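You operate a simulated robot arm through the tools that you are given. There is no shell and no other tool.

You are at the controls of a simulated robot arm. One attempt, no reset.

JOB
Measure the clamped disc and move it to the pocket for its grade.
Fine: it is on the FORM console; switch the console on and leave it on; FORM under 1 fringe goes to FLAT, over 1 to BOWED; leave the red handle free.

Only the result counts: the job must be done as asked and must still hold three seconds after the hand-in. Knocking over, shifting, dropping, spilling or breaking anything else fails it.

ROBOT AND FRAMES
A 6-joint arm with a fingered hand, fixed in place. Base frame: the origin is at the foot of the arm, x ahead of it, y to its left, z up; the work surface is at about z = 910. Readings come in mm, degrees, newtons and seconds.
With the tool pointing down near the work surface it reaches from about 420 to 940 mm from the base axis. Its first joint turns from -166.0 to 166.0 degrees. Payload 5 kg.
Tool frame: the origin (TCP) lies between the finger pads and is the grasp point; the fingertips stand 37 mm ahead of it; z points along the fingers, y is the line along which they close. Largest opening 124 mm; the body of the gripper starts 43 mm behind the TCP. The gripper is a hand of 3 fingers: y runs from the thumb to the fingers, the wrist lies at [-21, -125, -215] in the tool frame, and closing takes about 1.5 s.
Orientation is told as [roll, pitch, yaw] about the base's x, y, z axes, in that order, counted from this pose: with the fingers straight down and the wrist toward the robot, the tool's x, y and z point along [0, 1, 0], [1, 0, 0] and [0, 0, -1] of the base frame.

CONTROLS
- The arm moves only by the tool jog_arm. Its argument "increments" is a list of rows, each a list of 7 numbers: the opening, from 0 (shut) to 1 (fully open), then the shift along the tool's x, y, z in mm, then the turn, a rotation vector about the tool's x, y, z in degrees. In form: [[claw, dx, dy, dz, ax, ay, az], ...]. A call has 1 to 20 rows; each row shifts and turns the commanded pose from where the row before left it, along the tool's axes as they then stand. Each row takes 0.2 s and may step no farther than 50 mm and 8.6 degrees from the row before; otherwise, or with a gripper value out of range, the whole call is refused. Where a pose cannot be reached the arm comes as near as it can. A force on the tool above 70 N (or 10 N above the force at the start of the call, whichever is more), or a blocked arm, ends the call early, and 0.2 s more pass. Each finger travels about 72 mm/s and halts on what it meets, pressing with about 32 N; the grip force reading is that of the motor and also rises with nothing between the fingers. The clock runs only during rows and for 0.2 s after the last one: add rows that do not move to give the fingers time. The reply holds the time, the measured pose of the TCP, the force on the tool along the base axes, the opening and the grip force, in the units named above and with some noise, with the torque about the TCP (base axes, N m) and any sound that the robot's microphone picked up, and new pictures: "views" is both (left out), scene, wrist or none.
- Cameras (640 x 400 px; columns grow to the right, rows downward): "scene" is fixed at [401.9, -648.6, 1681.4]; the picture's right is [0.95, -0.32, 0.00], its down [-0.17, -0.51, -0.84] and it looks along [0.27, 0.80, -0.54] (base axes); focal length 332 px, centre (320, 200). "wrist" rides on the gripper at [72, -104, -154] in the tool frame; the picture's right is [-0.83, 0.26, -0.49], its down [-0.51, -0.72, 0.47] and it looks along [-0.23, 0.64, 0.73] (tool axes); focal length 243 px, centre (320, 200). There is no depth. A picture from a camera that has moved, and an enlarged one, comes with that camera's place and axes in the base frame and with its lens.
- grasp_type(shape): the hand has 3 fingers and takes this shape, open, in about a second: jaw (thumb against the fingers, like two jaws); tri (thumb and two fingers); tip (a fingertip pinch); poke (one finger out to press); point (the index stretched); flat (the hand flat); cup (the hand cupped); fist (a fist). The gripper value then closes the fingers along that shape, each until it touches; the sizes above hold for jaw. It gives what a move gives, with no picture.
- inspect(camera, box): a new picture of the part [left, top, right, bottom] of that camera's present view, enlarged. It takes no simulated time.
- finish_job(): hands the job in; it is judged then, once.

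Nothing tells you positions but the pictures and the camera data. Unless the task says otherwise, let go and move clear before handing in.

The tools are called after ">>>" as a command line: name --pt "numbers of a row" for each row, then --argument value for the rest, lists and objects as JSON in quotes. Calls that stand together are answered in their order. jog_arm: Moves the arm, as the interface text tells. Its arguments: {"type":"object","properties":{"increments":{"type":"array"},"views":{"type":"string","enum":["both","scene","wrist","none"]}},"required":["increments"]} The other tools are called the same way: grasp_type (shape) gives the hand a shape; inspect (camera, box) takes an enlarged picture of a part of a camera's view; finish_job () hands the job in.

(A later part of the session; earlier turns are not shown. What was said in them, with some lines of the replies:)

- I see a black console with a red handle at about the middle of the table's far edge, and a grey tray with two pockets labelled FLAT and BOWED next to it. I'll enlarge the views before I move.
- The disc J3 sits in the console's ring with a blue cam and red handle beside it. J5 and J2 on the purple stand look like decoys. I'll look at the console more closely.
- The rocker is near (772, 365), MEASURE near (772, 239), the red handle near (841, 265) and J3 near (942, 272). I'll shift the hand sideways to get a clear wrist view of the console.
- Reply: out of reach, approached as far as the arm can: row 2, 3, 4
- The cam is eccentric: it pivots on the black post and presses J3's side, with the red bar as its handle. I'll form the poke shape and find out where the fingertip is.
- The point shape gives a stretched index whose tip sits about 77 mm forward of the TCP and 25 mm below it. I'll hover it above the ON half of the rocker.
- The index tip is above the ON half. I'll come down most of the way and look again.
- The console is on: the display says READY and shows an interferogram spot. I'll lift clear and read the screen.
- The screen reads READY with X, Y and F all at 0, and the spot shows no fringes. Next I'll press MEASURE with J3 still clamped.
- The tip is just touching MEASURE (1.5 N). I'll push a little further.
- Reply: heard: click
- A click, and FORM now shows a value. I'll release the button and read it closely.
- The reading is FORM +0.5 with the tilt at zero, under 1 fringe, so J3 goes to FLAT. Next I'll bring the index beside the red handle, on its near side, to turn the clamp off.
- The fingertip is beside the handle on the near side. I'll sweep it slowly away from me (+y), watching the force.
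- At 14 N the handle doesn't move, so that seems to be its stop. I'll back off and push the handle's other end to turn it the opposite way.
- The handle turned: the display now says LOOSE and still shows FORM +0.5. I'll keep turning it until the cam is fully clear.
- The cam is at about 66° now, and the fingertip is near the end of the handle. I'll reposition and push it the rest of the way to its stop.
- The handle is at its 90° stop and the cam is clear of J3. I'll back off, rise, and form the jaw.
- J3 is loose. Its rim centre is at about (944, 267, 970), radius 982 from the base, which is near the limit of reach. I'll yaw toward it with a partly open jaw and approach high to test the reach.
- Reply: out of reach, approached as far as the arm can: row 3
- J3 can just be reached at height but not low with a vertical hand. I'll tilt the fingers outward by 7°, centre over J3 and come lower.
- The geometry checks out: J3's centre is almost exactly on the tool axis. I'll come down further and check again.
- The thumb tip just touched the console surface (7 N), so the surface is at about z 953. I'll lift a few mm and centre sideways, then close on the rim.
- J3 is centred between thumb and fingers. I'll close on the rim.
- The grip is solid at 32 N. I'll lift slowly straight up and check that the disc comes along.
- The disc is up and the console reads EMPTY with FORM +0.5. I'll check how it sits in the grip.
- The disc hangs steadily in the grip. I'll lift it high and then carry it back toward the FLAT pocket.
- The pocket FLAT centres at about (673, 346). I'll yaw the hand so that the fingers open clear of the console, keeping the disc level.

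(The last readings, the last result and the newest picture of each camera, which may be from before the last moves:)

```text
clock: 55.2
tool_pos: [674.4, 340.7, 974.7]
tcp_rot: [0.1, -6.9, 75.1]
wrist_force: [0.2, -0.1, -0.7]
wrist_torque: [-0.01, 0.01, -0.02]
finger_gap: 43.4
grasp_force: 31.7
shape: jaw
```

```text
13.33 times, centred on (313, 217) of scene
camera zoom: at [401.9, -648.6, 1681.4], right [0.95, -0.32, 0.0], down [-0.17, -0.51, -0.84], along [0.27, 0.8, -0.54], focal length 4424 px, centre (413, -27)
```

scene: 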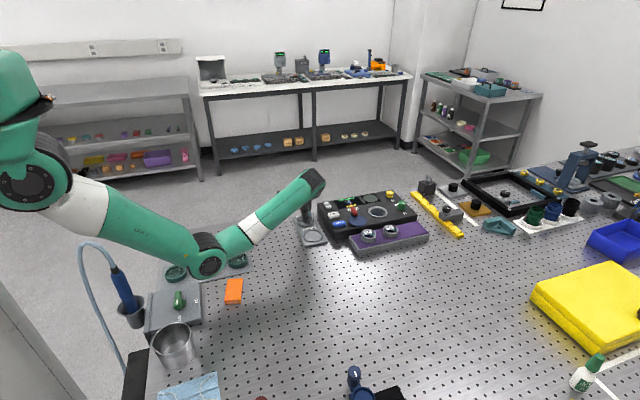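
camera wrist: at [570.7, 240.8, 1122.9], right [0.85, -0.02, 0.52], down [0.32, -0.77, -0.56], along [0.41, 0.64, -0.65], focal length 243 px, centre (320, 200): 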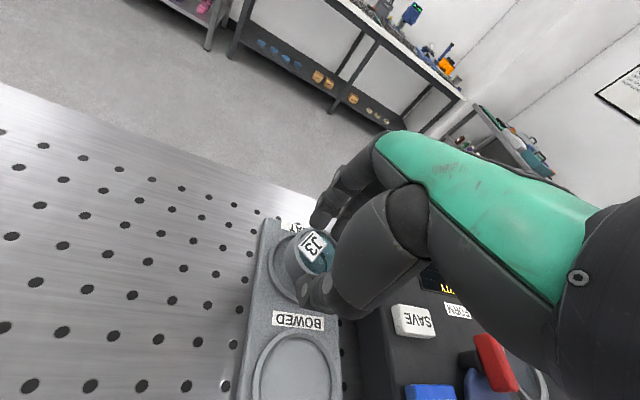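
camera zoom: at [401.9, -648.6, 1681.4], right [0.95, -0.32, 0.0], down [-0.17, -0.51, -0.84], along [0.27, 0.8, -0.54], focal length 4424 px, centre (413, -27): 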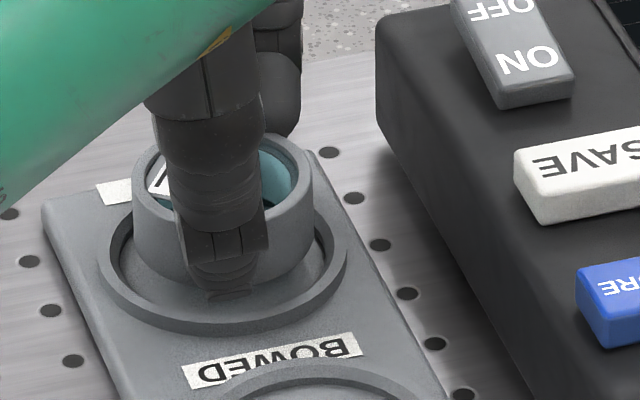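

>>> jog_arm --pt "0.3 0 -0.3 2.5 0 0 0" --pt "0.3 0 -0.3 2.5 0 0 0" --pt "0.3 0 0 0 0 0 0" --views "none"

>>> inspect --camera "wrist" --box '[265, 215, 335, 305]'

>>> inspect --camera "scene" --box '[300, 208, 324, 230]'

```text
clock: 56.0
tool_pos: [673.5, 341.7, 969.5]
tcp_rot: [0.0, -7.0, 75.1]
wrist_force: [0.0, -0.5, -2.1]
wrist_torque: [-0.02, 0.0, -0.03]
finger_gap: 43.3
grasp_force: 32.4
shape: jaw
```

```text
4.44 times, centred on (300, 260) of wrist
camera zoom: at [572.6, 243.7, 1109.2], right [0.85, -0.02, 0.52], down [0.32, -0.77, -0.56], along [0.41, 0.64, -0.65], focal length 1078 px, centre (409, -67)
```

zoom: 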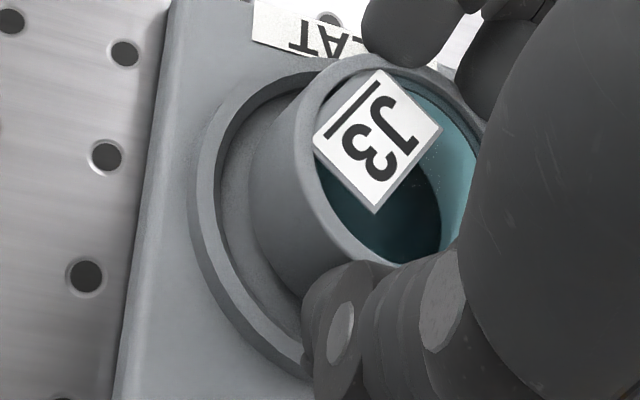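

```text
16.00 times, centred on (312, 219) of scene
camera zoom: at [401.9, -648.6, 1681.4], right [0.95, -0.32, 0.0], down [-0.17, -0.51, -0.84], along [0.27, 0.8, -0.54], focal length 5309 px, centre (448, -104)
```

zoom: 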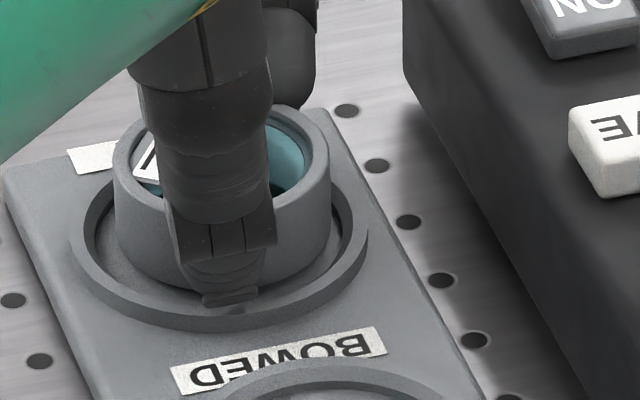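

>>> jog_arm --pt "0.3 0 -0.2 2 0 0 0" --pt "0.3 0 0 0 0 0 0" --views "none"

>>> inspect --camera "scene" --box '[300, 208, 324, 230]'

>>> inspect --camera "wrist" --box '[275, 225, 325, 300]'

```text
clock: 56.6
tool_pos: [674.2, 341.9, 967.3]
tcp_rot: [-0.1, -7.0, 75.0]
wrist_force: [-0.6, -2.2, 1.9]
wrist_torque: [-0.17, 0.08, 0.01]
finger_gap: 43.7
grasp_force: 31.8
shape: jaw
```

```text
16.00 times, centred on (312, 219) of scene
camera zoom: at [401.9, -648.6, 1681.4], right [0.95, -0.32, 0.0], down [-0.17, -0.51, -0.84], along [0.27, 0.8, -0.54], focal length 5309 px, centre (448, -104)
```

zoom: 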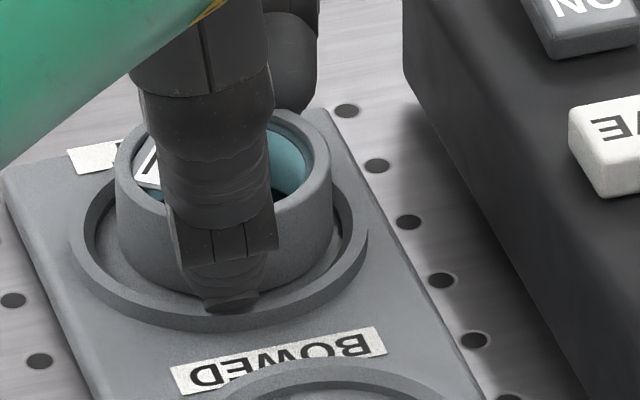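

```text
5.33 times, centred on (300, 262) of wrist
camera zoom: at [572.9, 243.9, 1107.4], right [0.85, -0.02, 0.52], down [0.32, -0.77, -0.56], along [0.41, 0.64, -0.65], focal length 1294 px, centre (427, -133)
```

zoom: 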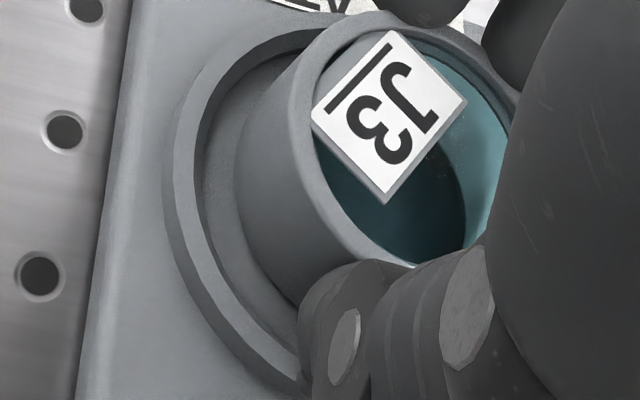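

>>> inspect --camera "scene" --box '[300, 218, 330, 248]'

>>> inspect --camera "scene" --box '[302, 210, 322, 226]'

```text
13.33 times, centred on (315, 233) of scene
camera zoom: at [401.9, -648.6, 1681.4], right [0.95, -0.32, 0.0], down [-0.17, -0.51, -0.84], along [0.27, 0.8, -0.54], focal length 4424 px, centre (387, -240)
```

zoom: 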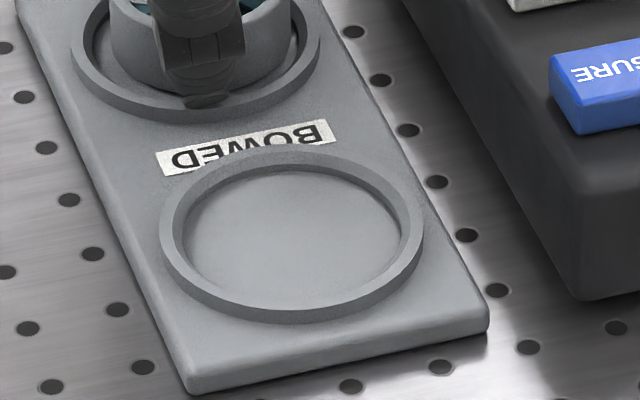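

```text
16.00 times, centred on (312, 218) of scene
camera zoom: at [401.9, -648.6, 1681.4], right [0.95, -0.32, 0.0], down [-0.17, -0.51, -0.84], along [0.27, 0.8, -0.54], focal length 5309 px, centre (448, -88)
```

zoom: 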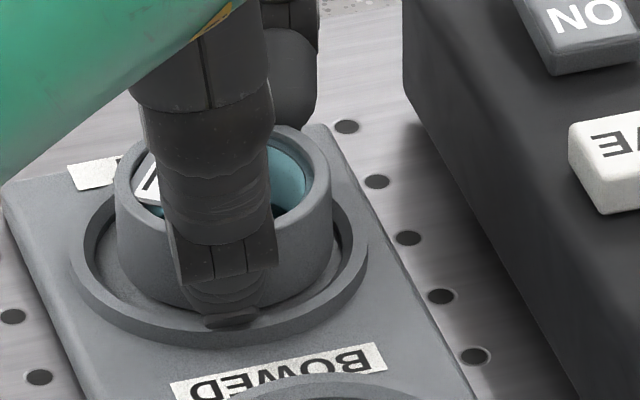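

The disc is centred over the FLAT recess about 4 mm above its floor, with the thumb tip just touching the ring. I'll raise a hair to unload the thumb and then open gently.

>>> jog_arm --pt "0.3 0 0.1 -1 0 0 0" --pt "0.3 0 0 0 0 0 0" --pt "0.38 0 0 0 0 0 0" --pt "0.42 0 0 0 0 0 0" --pt "0.46 0 0 0 0 0 0" --pt "0.5 0 0 0 0 0 0" --pt "0.5 0 0 0 0 0 0"

>>> inspect --camera "scene" --box '[300, 205, 324, 230]'

>>> inspect --camera "wrist" --box '[265, 215, 335, 305]'

```text
clock: 58.2
tool_pos: [675.2, 342.8, 968.7]
tcp_rot: [0.0, -7.0, 74.9]
wrist_force: [-0.1, 0.5, -0.5]
wrist_torque: [-0.04, 0.0, -0.01]
finger_gap: 61.3
grasp_force: 0.1
shape: jaw
camera wrist: at [572.3, 244.5, 1107.5], right [0.85, -0.02, 0.52], down [0.32, -0.77, -0.56], along [0.41, 0.64, -0.65], focal length 243 px, centre (320, 200)
```

scene: 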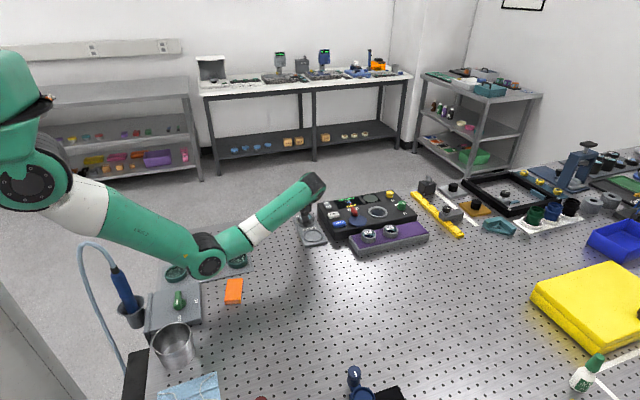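
wrist: 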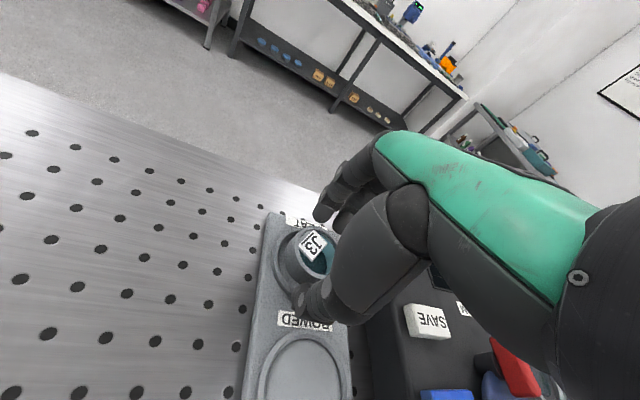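

```text
16.00 times, centred on (312, 218) of scene
camera zoom: at [401.9, -648.6, 1681.4], right [0.95, -0.32, 0.0], down [-0.17, -0.51, -0.84], along [0.27, 0.8, -0.54], focal length 5309 px, centre (448, -80)
```

zoom: 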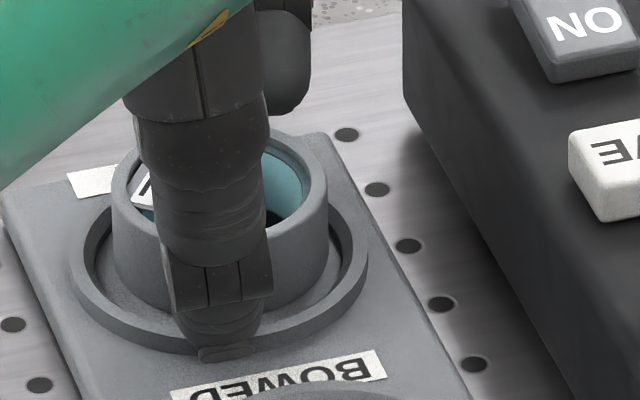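

```text
4.44 times, centred on (300, 260) of wrist
camera zoom: at [572.3, 244.5, 1107.5], right [0.85, -0.02, 0.52], down [0.32, -0.77, -0.56], along [0.41, 0.64, -0.65], focal length 1078 px, centre (409, -67)
```

zoom: 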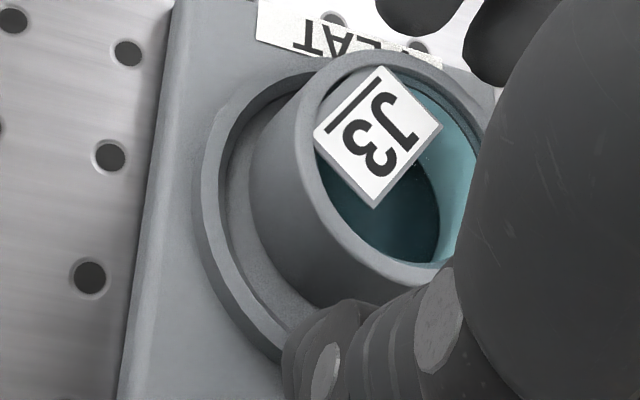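

>>> jog_arm --pt "0.5 0 0.4 -3 0 0 0" --pt "0.58 0 0.4 -3 0 0 0" --pt "0.6 0 1 -8 0 0 0" --pt "0.6 0 1.5 -12 0 0 0" --pt "0.6 0 1.5 -12 0 0 0" --pt "0.6 0 0 -20 0 0 0" --pt "0.6 0 0 -20 0 0 0" --pt "0.6 0 0 -20 0 0 0" --pt "0.6 0 0 0 0 0 0"

>>> inspect --camera "scene" --box '[298, 202, 328, 232]'

>>> inspect --camera "wrist" --box '[220, 210, 360, 370]'

```text
clock: 60.2
tool_pos: [672.5, 335.5, 1069.3]
tcp_rot: [0.0, -7.0, 74.9]
wrist_force: [-0.4, -0.1, -0.2]
wrist_torque: [0.0, 0.03, 0.01]
finger_gap: 73.9
grasp_force: 0.0
shape: jaw
camera wrist: at [570.2, 236.7, 1207.7], right [0.85, -0.02, 0.52], down [0.32, -0.77, -0.56], along [0.41, 0.64, -0.65], focal length 243 px, centre (320, 200)
```

scene: 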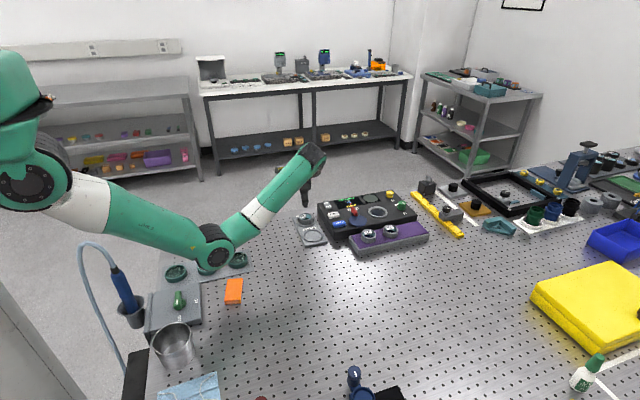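
wrist: 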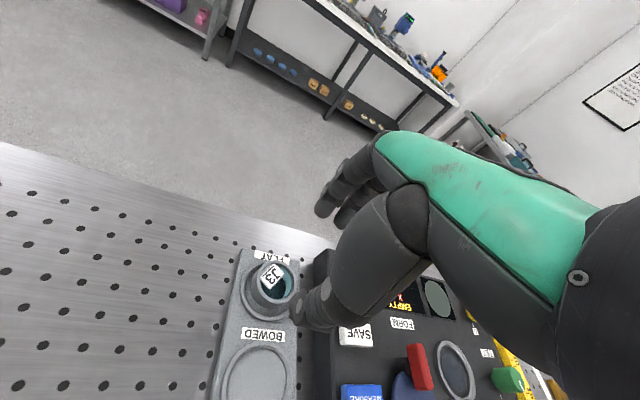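

```text
13.33 times, centred on (313, 217) of scene
camera zoom: at [401.9, -648.6, 1681.4], right [0.95, -0.32, 0.0], down [-0.17, -0.51, -0.84], along [0.27, 0.8, -0.54], focal length 4424 px, centre (413, -27)
```

zoom: 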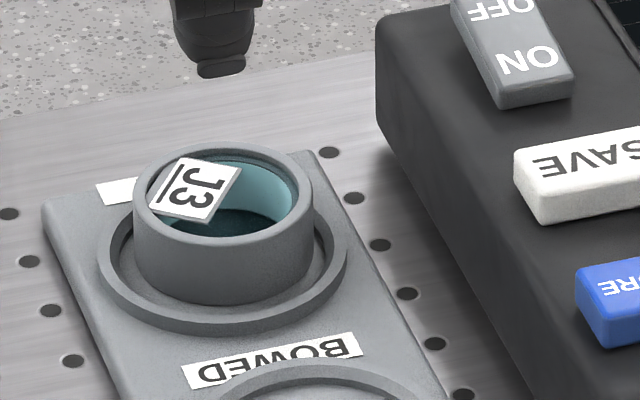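

```text
2.50 times, centred on (290, 290) of wrist
camera zoom: at [570.2, 236.7, 1207.7], right [0.85, -0.02, 0.52], down [0.32, -0.77, -0.56], along [0.41, 0.64, -0.65], focal length 606 px, centre (395, -25)
```

zoom: 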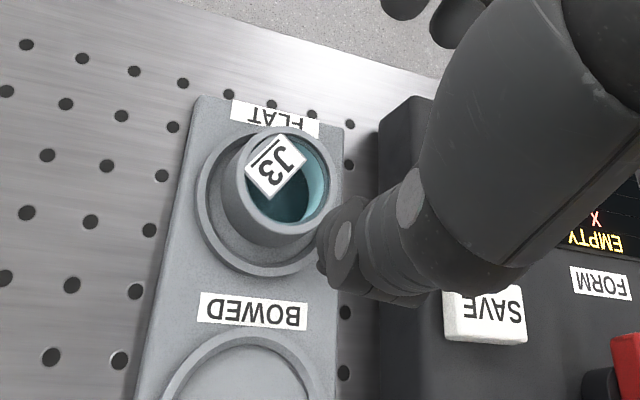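

The hand is clear. I'll check closely that the disc is seated level inside the FLAT recess.

>>> inspect --camera "scene" --box '[304, 208, 322, 228]'

>>> inspect --camera "wrist" --box '[235, 240, 310, 325]'

```text
16.00 times, centred on (313, 218) of scene
camera zoom: at [401.9, -648.6, 1681.4], right [0.95, -0.32, 0.0], down [-0.17, -0.51, -0.84], along [0.27, 0.8, -0.54], focal length 5309 px, centre (432, -88)
```

zoom: 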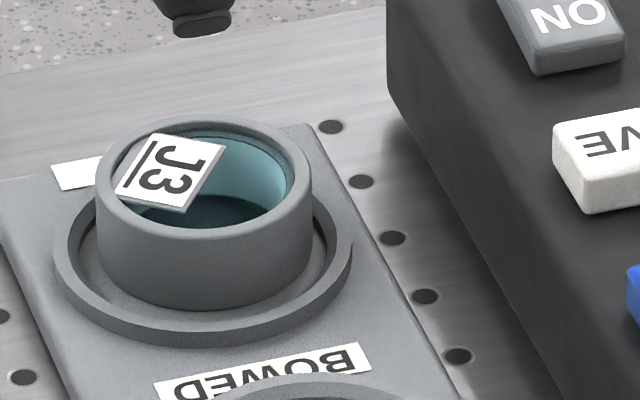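

```text
4.71 times, centred on (272, 282) of wrist
camera zoom: at [570.2, 236.7, 1207.7], right [0.85, -0.02, 0.52], down [0.32, -0.77, -0.56], along [0.41, 0.64, -0.65], focal length 1142 px, centre (544, -188)
```

zoom: 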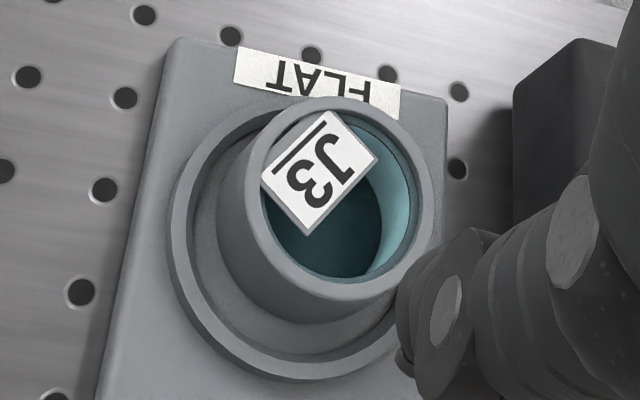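

J3 sits level inside the FLAT recess. I'll rise, turn the hand back and look from another angle to confirm.

>>> jog_arm --pt "0.6 0 0 -20 0 0 0" --pt "0.6 0 0 -20 0 0 0" --pt "0.6 0 0 0 0 -0.9 7.34" --pt "0.6 0 0 0 0 -0.9 7.34" --pt "0.6 0 0 0 0 -0.9 7.34" --pt "0.6 0 0 0 0 -0.9 7.34" --pt "0.6 0 0 0 0 -0.9 7.34" --pt "0.6 0 0 0 0 -0.9 7.34" --pt "0.6 0 0 0 0 -0.9 7.34" --pt "0.6 0 0 0 3.5 0 0" --pt "0.6 0 0 0 3.5 0 0" --pt "0.6 0 0 0 0 0 0"

>>> inspect --camera "wrist" --box '[200, 230, 340, 390]'

>>> inspect --camera "scene" --box '[300, 205, 324, 230]'

>>> inspect --camera "scene" --box '[295, 180, 435, 260]'

```text
clock: 62.8
tool_pos: [669.3, 330.4, 1107.5]
tcp_rot: [0.1, 0.0, 23.2]
wrist_force: [0.4, -0.2, -0.8]
wrist_torque: [0.02, 0.0, 0.03]
finger_gap: 73.9
grasp_force: 0.0
shape: jaw
camera wrist: at [546.7, 357.2, 1260.0], right [0.57, -0.66, 0.49], down [-0.46, -0.75, -0.47], along [0.68, 0.04, -0.73], focal length 243 px, centre (320, 200)
```

scene: 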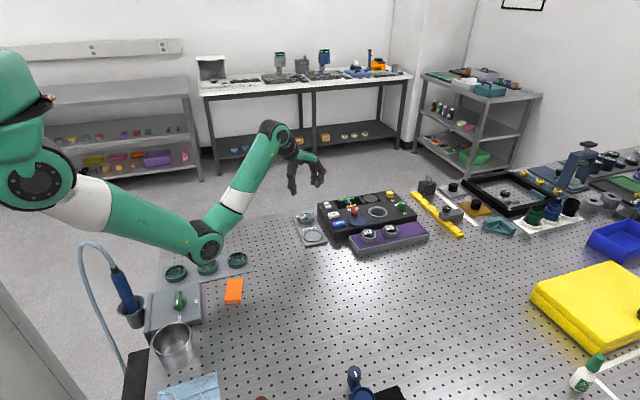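
wrist: 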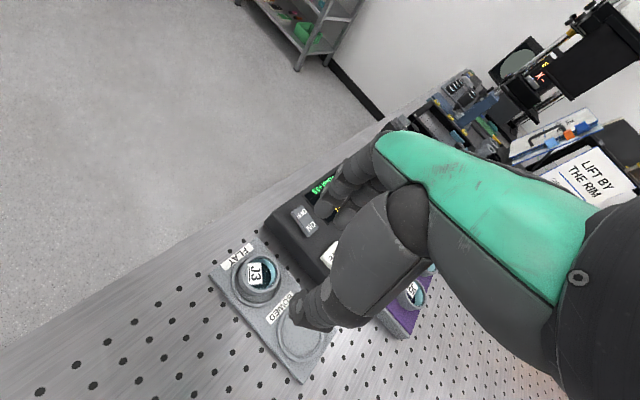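

```text
2.50 times, centred on (270, 310) of wrist
camera zoom: at [546.7, 357.2, 1260.0], right [0.57, -0.66, 0.49], down [-0.46, -0.75, -0.47], along [0.68, 0.04, -0.73], focal length 606 px, centre (445, -75)
```

zoom: 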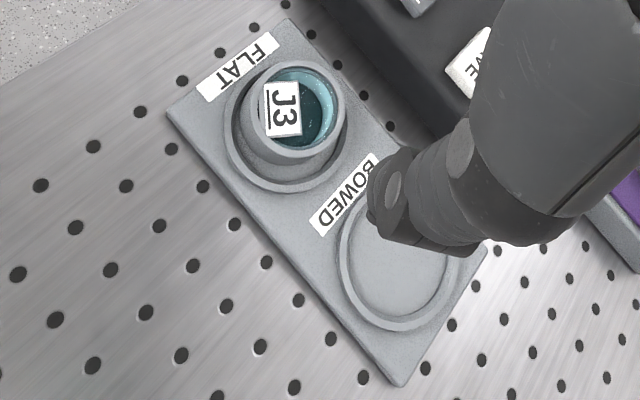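

```text
16.00 times, centred on (312, 218) of scene
camera zoom: at [401.9, -648.6, 1681.4], right [0.95, -0.32, 0.0], down [-0.17, -0.51, -0.84], along [0.27, 0.8, -0.54], focal length 5309 px, centre (448, -80)
```

zoom: 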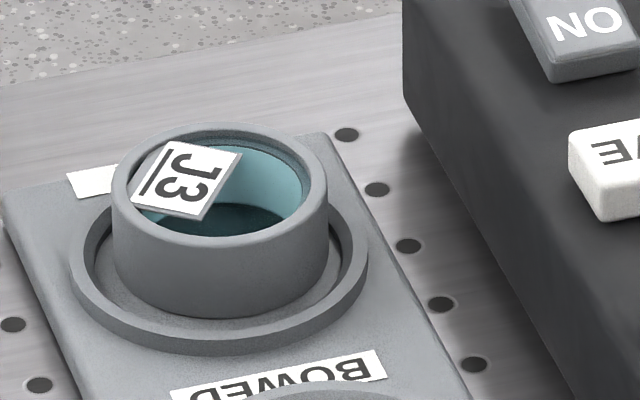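

```text
4.57 times, centred on (365, 220) of scene
camera zoom: at [401.9, -648.6, 1681.4], right [0.95, -0.32, 0.0], down [-0.17, -0.51, -0.84], along [0.27, 0.8, -0.54], focal length 1517 px, centre (114, 109)
```

zoom: 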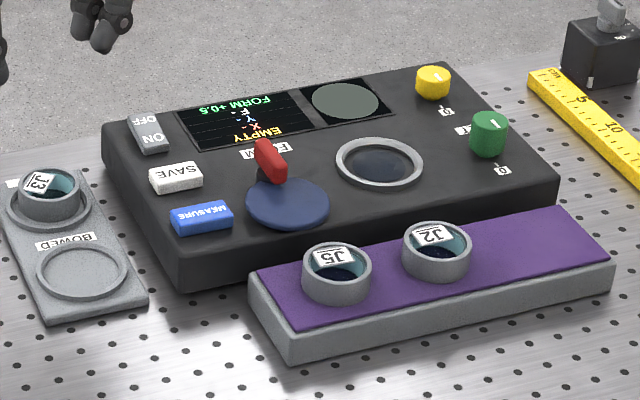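

>>> inspect --camera "wrist" --box '[235, 240, 295, 315]'

>>> inspect --camera "scene" --box '[333, 185, 385, 215]'

```text
5.33 times, centred on (265, 278) of wrist
camera zoom: at [546.7, 357.2, 1260.0], right [0.57, -0.66, 0.49], down [-0.46, -0.75, -0.47], along [0.68, 0.04, -0.73], focal length 1294 px, centre (613, -213)
```

zoom: 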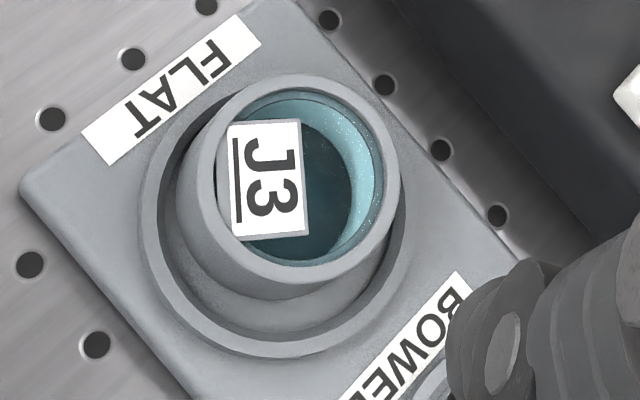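

```text
12.31 times, centred on (359, 200) of scene
camera zoom: at [401.9, -648.6, 1681.4], right [0.95, -0.32, 0.0], down [-0.17, -0.51, -0.84], along [0.27, 0.8, -0.54], focal length 4084 px, centre (-160, 200)
```

zoom: 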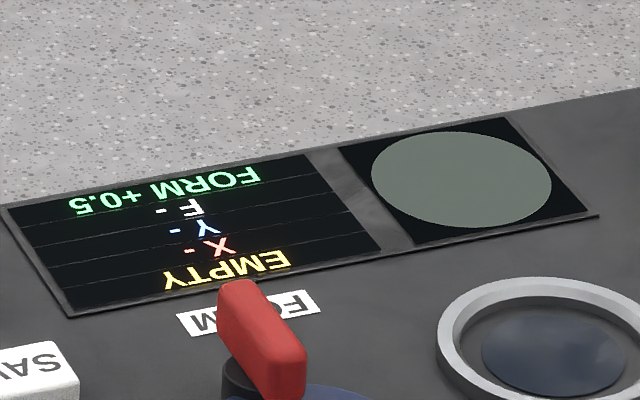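

J3 is seated inside FLAT, the console is still on (FORM +0.5, EMPTY), and the red handle is free at its open stop. I'll raise the hand well clear and take a last look.

>>> jog_arm --pt "0.6 0 0 -20 0 0 0" --pt "0.6 0 0 -20 0 0 0" --pt "0.6 0 0 -20 0 0 0" --pt "0.6 0 0 0 0 0 0" --pt "0.6 0 0 0 0 0 0" --pt "0.6 0 0 0 0 0 0"

>>> inspect --camera "scene" --box '[285, 170, 445, 270]'

```text
clock: 64.2
tool_pos: [670.2, 329.5, 1165.5]
tcp_rot: [0.0, 0.0, 23.2]
wrist_force: [0.2, -0.5, -0.5]
wrist_torque: [-0.02, 0.03, 0.01]
finger_gap: 74.1
grasp_force: 0.0
shape: jaw
camera wrist: at [545.6, 355.9, 1319.2], right [0.57, -0.66, 0.49], down [-0.46, -0.75, -0.47], along [0.68, 0.04, -0.73], focal length 243 px, centre (320, 200)
```

scene: 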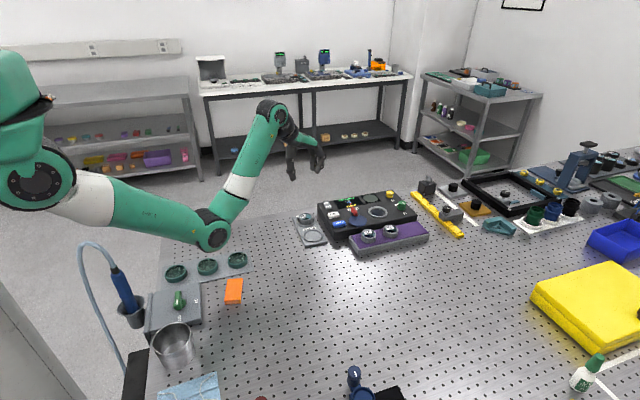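
wrist: 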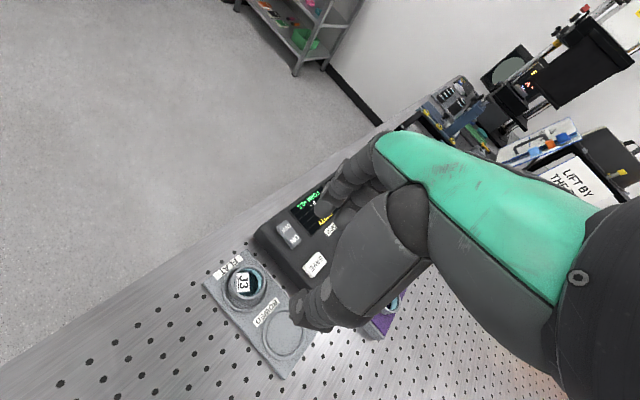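

```text
4.00 times, centred on (365, 220) of scene
camera zoom: at [401.9, -648.6, 1681.4], right [0.95, -0.32, 0.0], down [-0.17, -0.51, -0.84], along [0.27, 0.8, -0.54], focal length 1327 px, centre (140, 120)
```

zoom: 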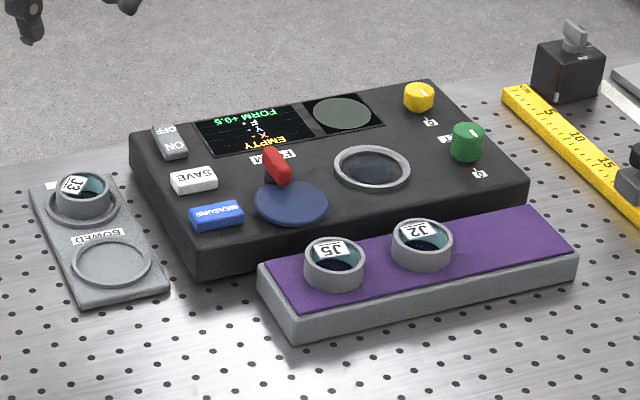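

Disc J3 read FORM +0.5, under 1 fringe, and now sits in the FLAT pocket. The console is on, the red handle is free, nothing else looks moved, and the hand is clear, so I'm handing in the job.

>>> finish_job

```text
The job is handed in.
```

The job is handed in: disc J3 is in the FLAT pocket. With J3 clamped, the console read FORM +0.5, which is under 1 fringe.

- **Console:** it is switched on and was left on. After the disc came out it showed EMPTY and kept the +0.5 reading.
- **Red handle:** it is turned to its open stop, about 90° from clamped, and nothing is holding it.
- **Disc position:** J3 sits level inside the pocket ring, about 4 mm off centre toward the far side. By my estimate the ring allows about 7 mm.
- **Contact with other things:** the fingertip pushed the handle against its stop at about 14 N before I found the right direction. The thumb also touched the console surface at about 7 N. In the last picture the console, both other discs (J5, J2) and the knobs looked unmoved.

I did not press SAVE, because the job did not ask for it.
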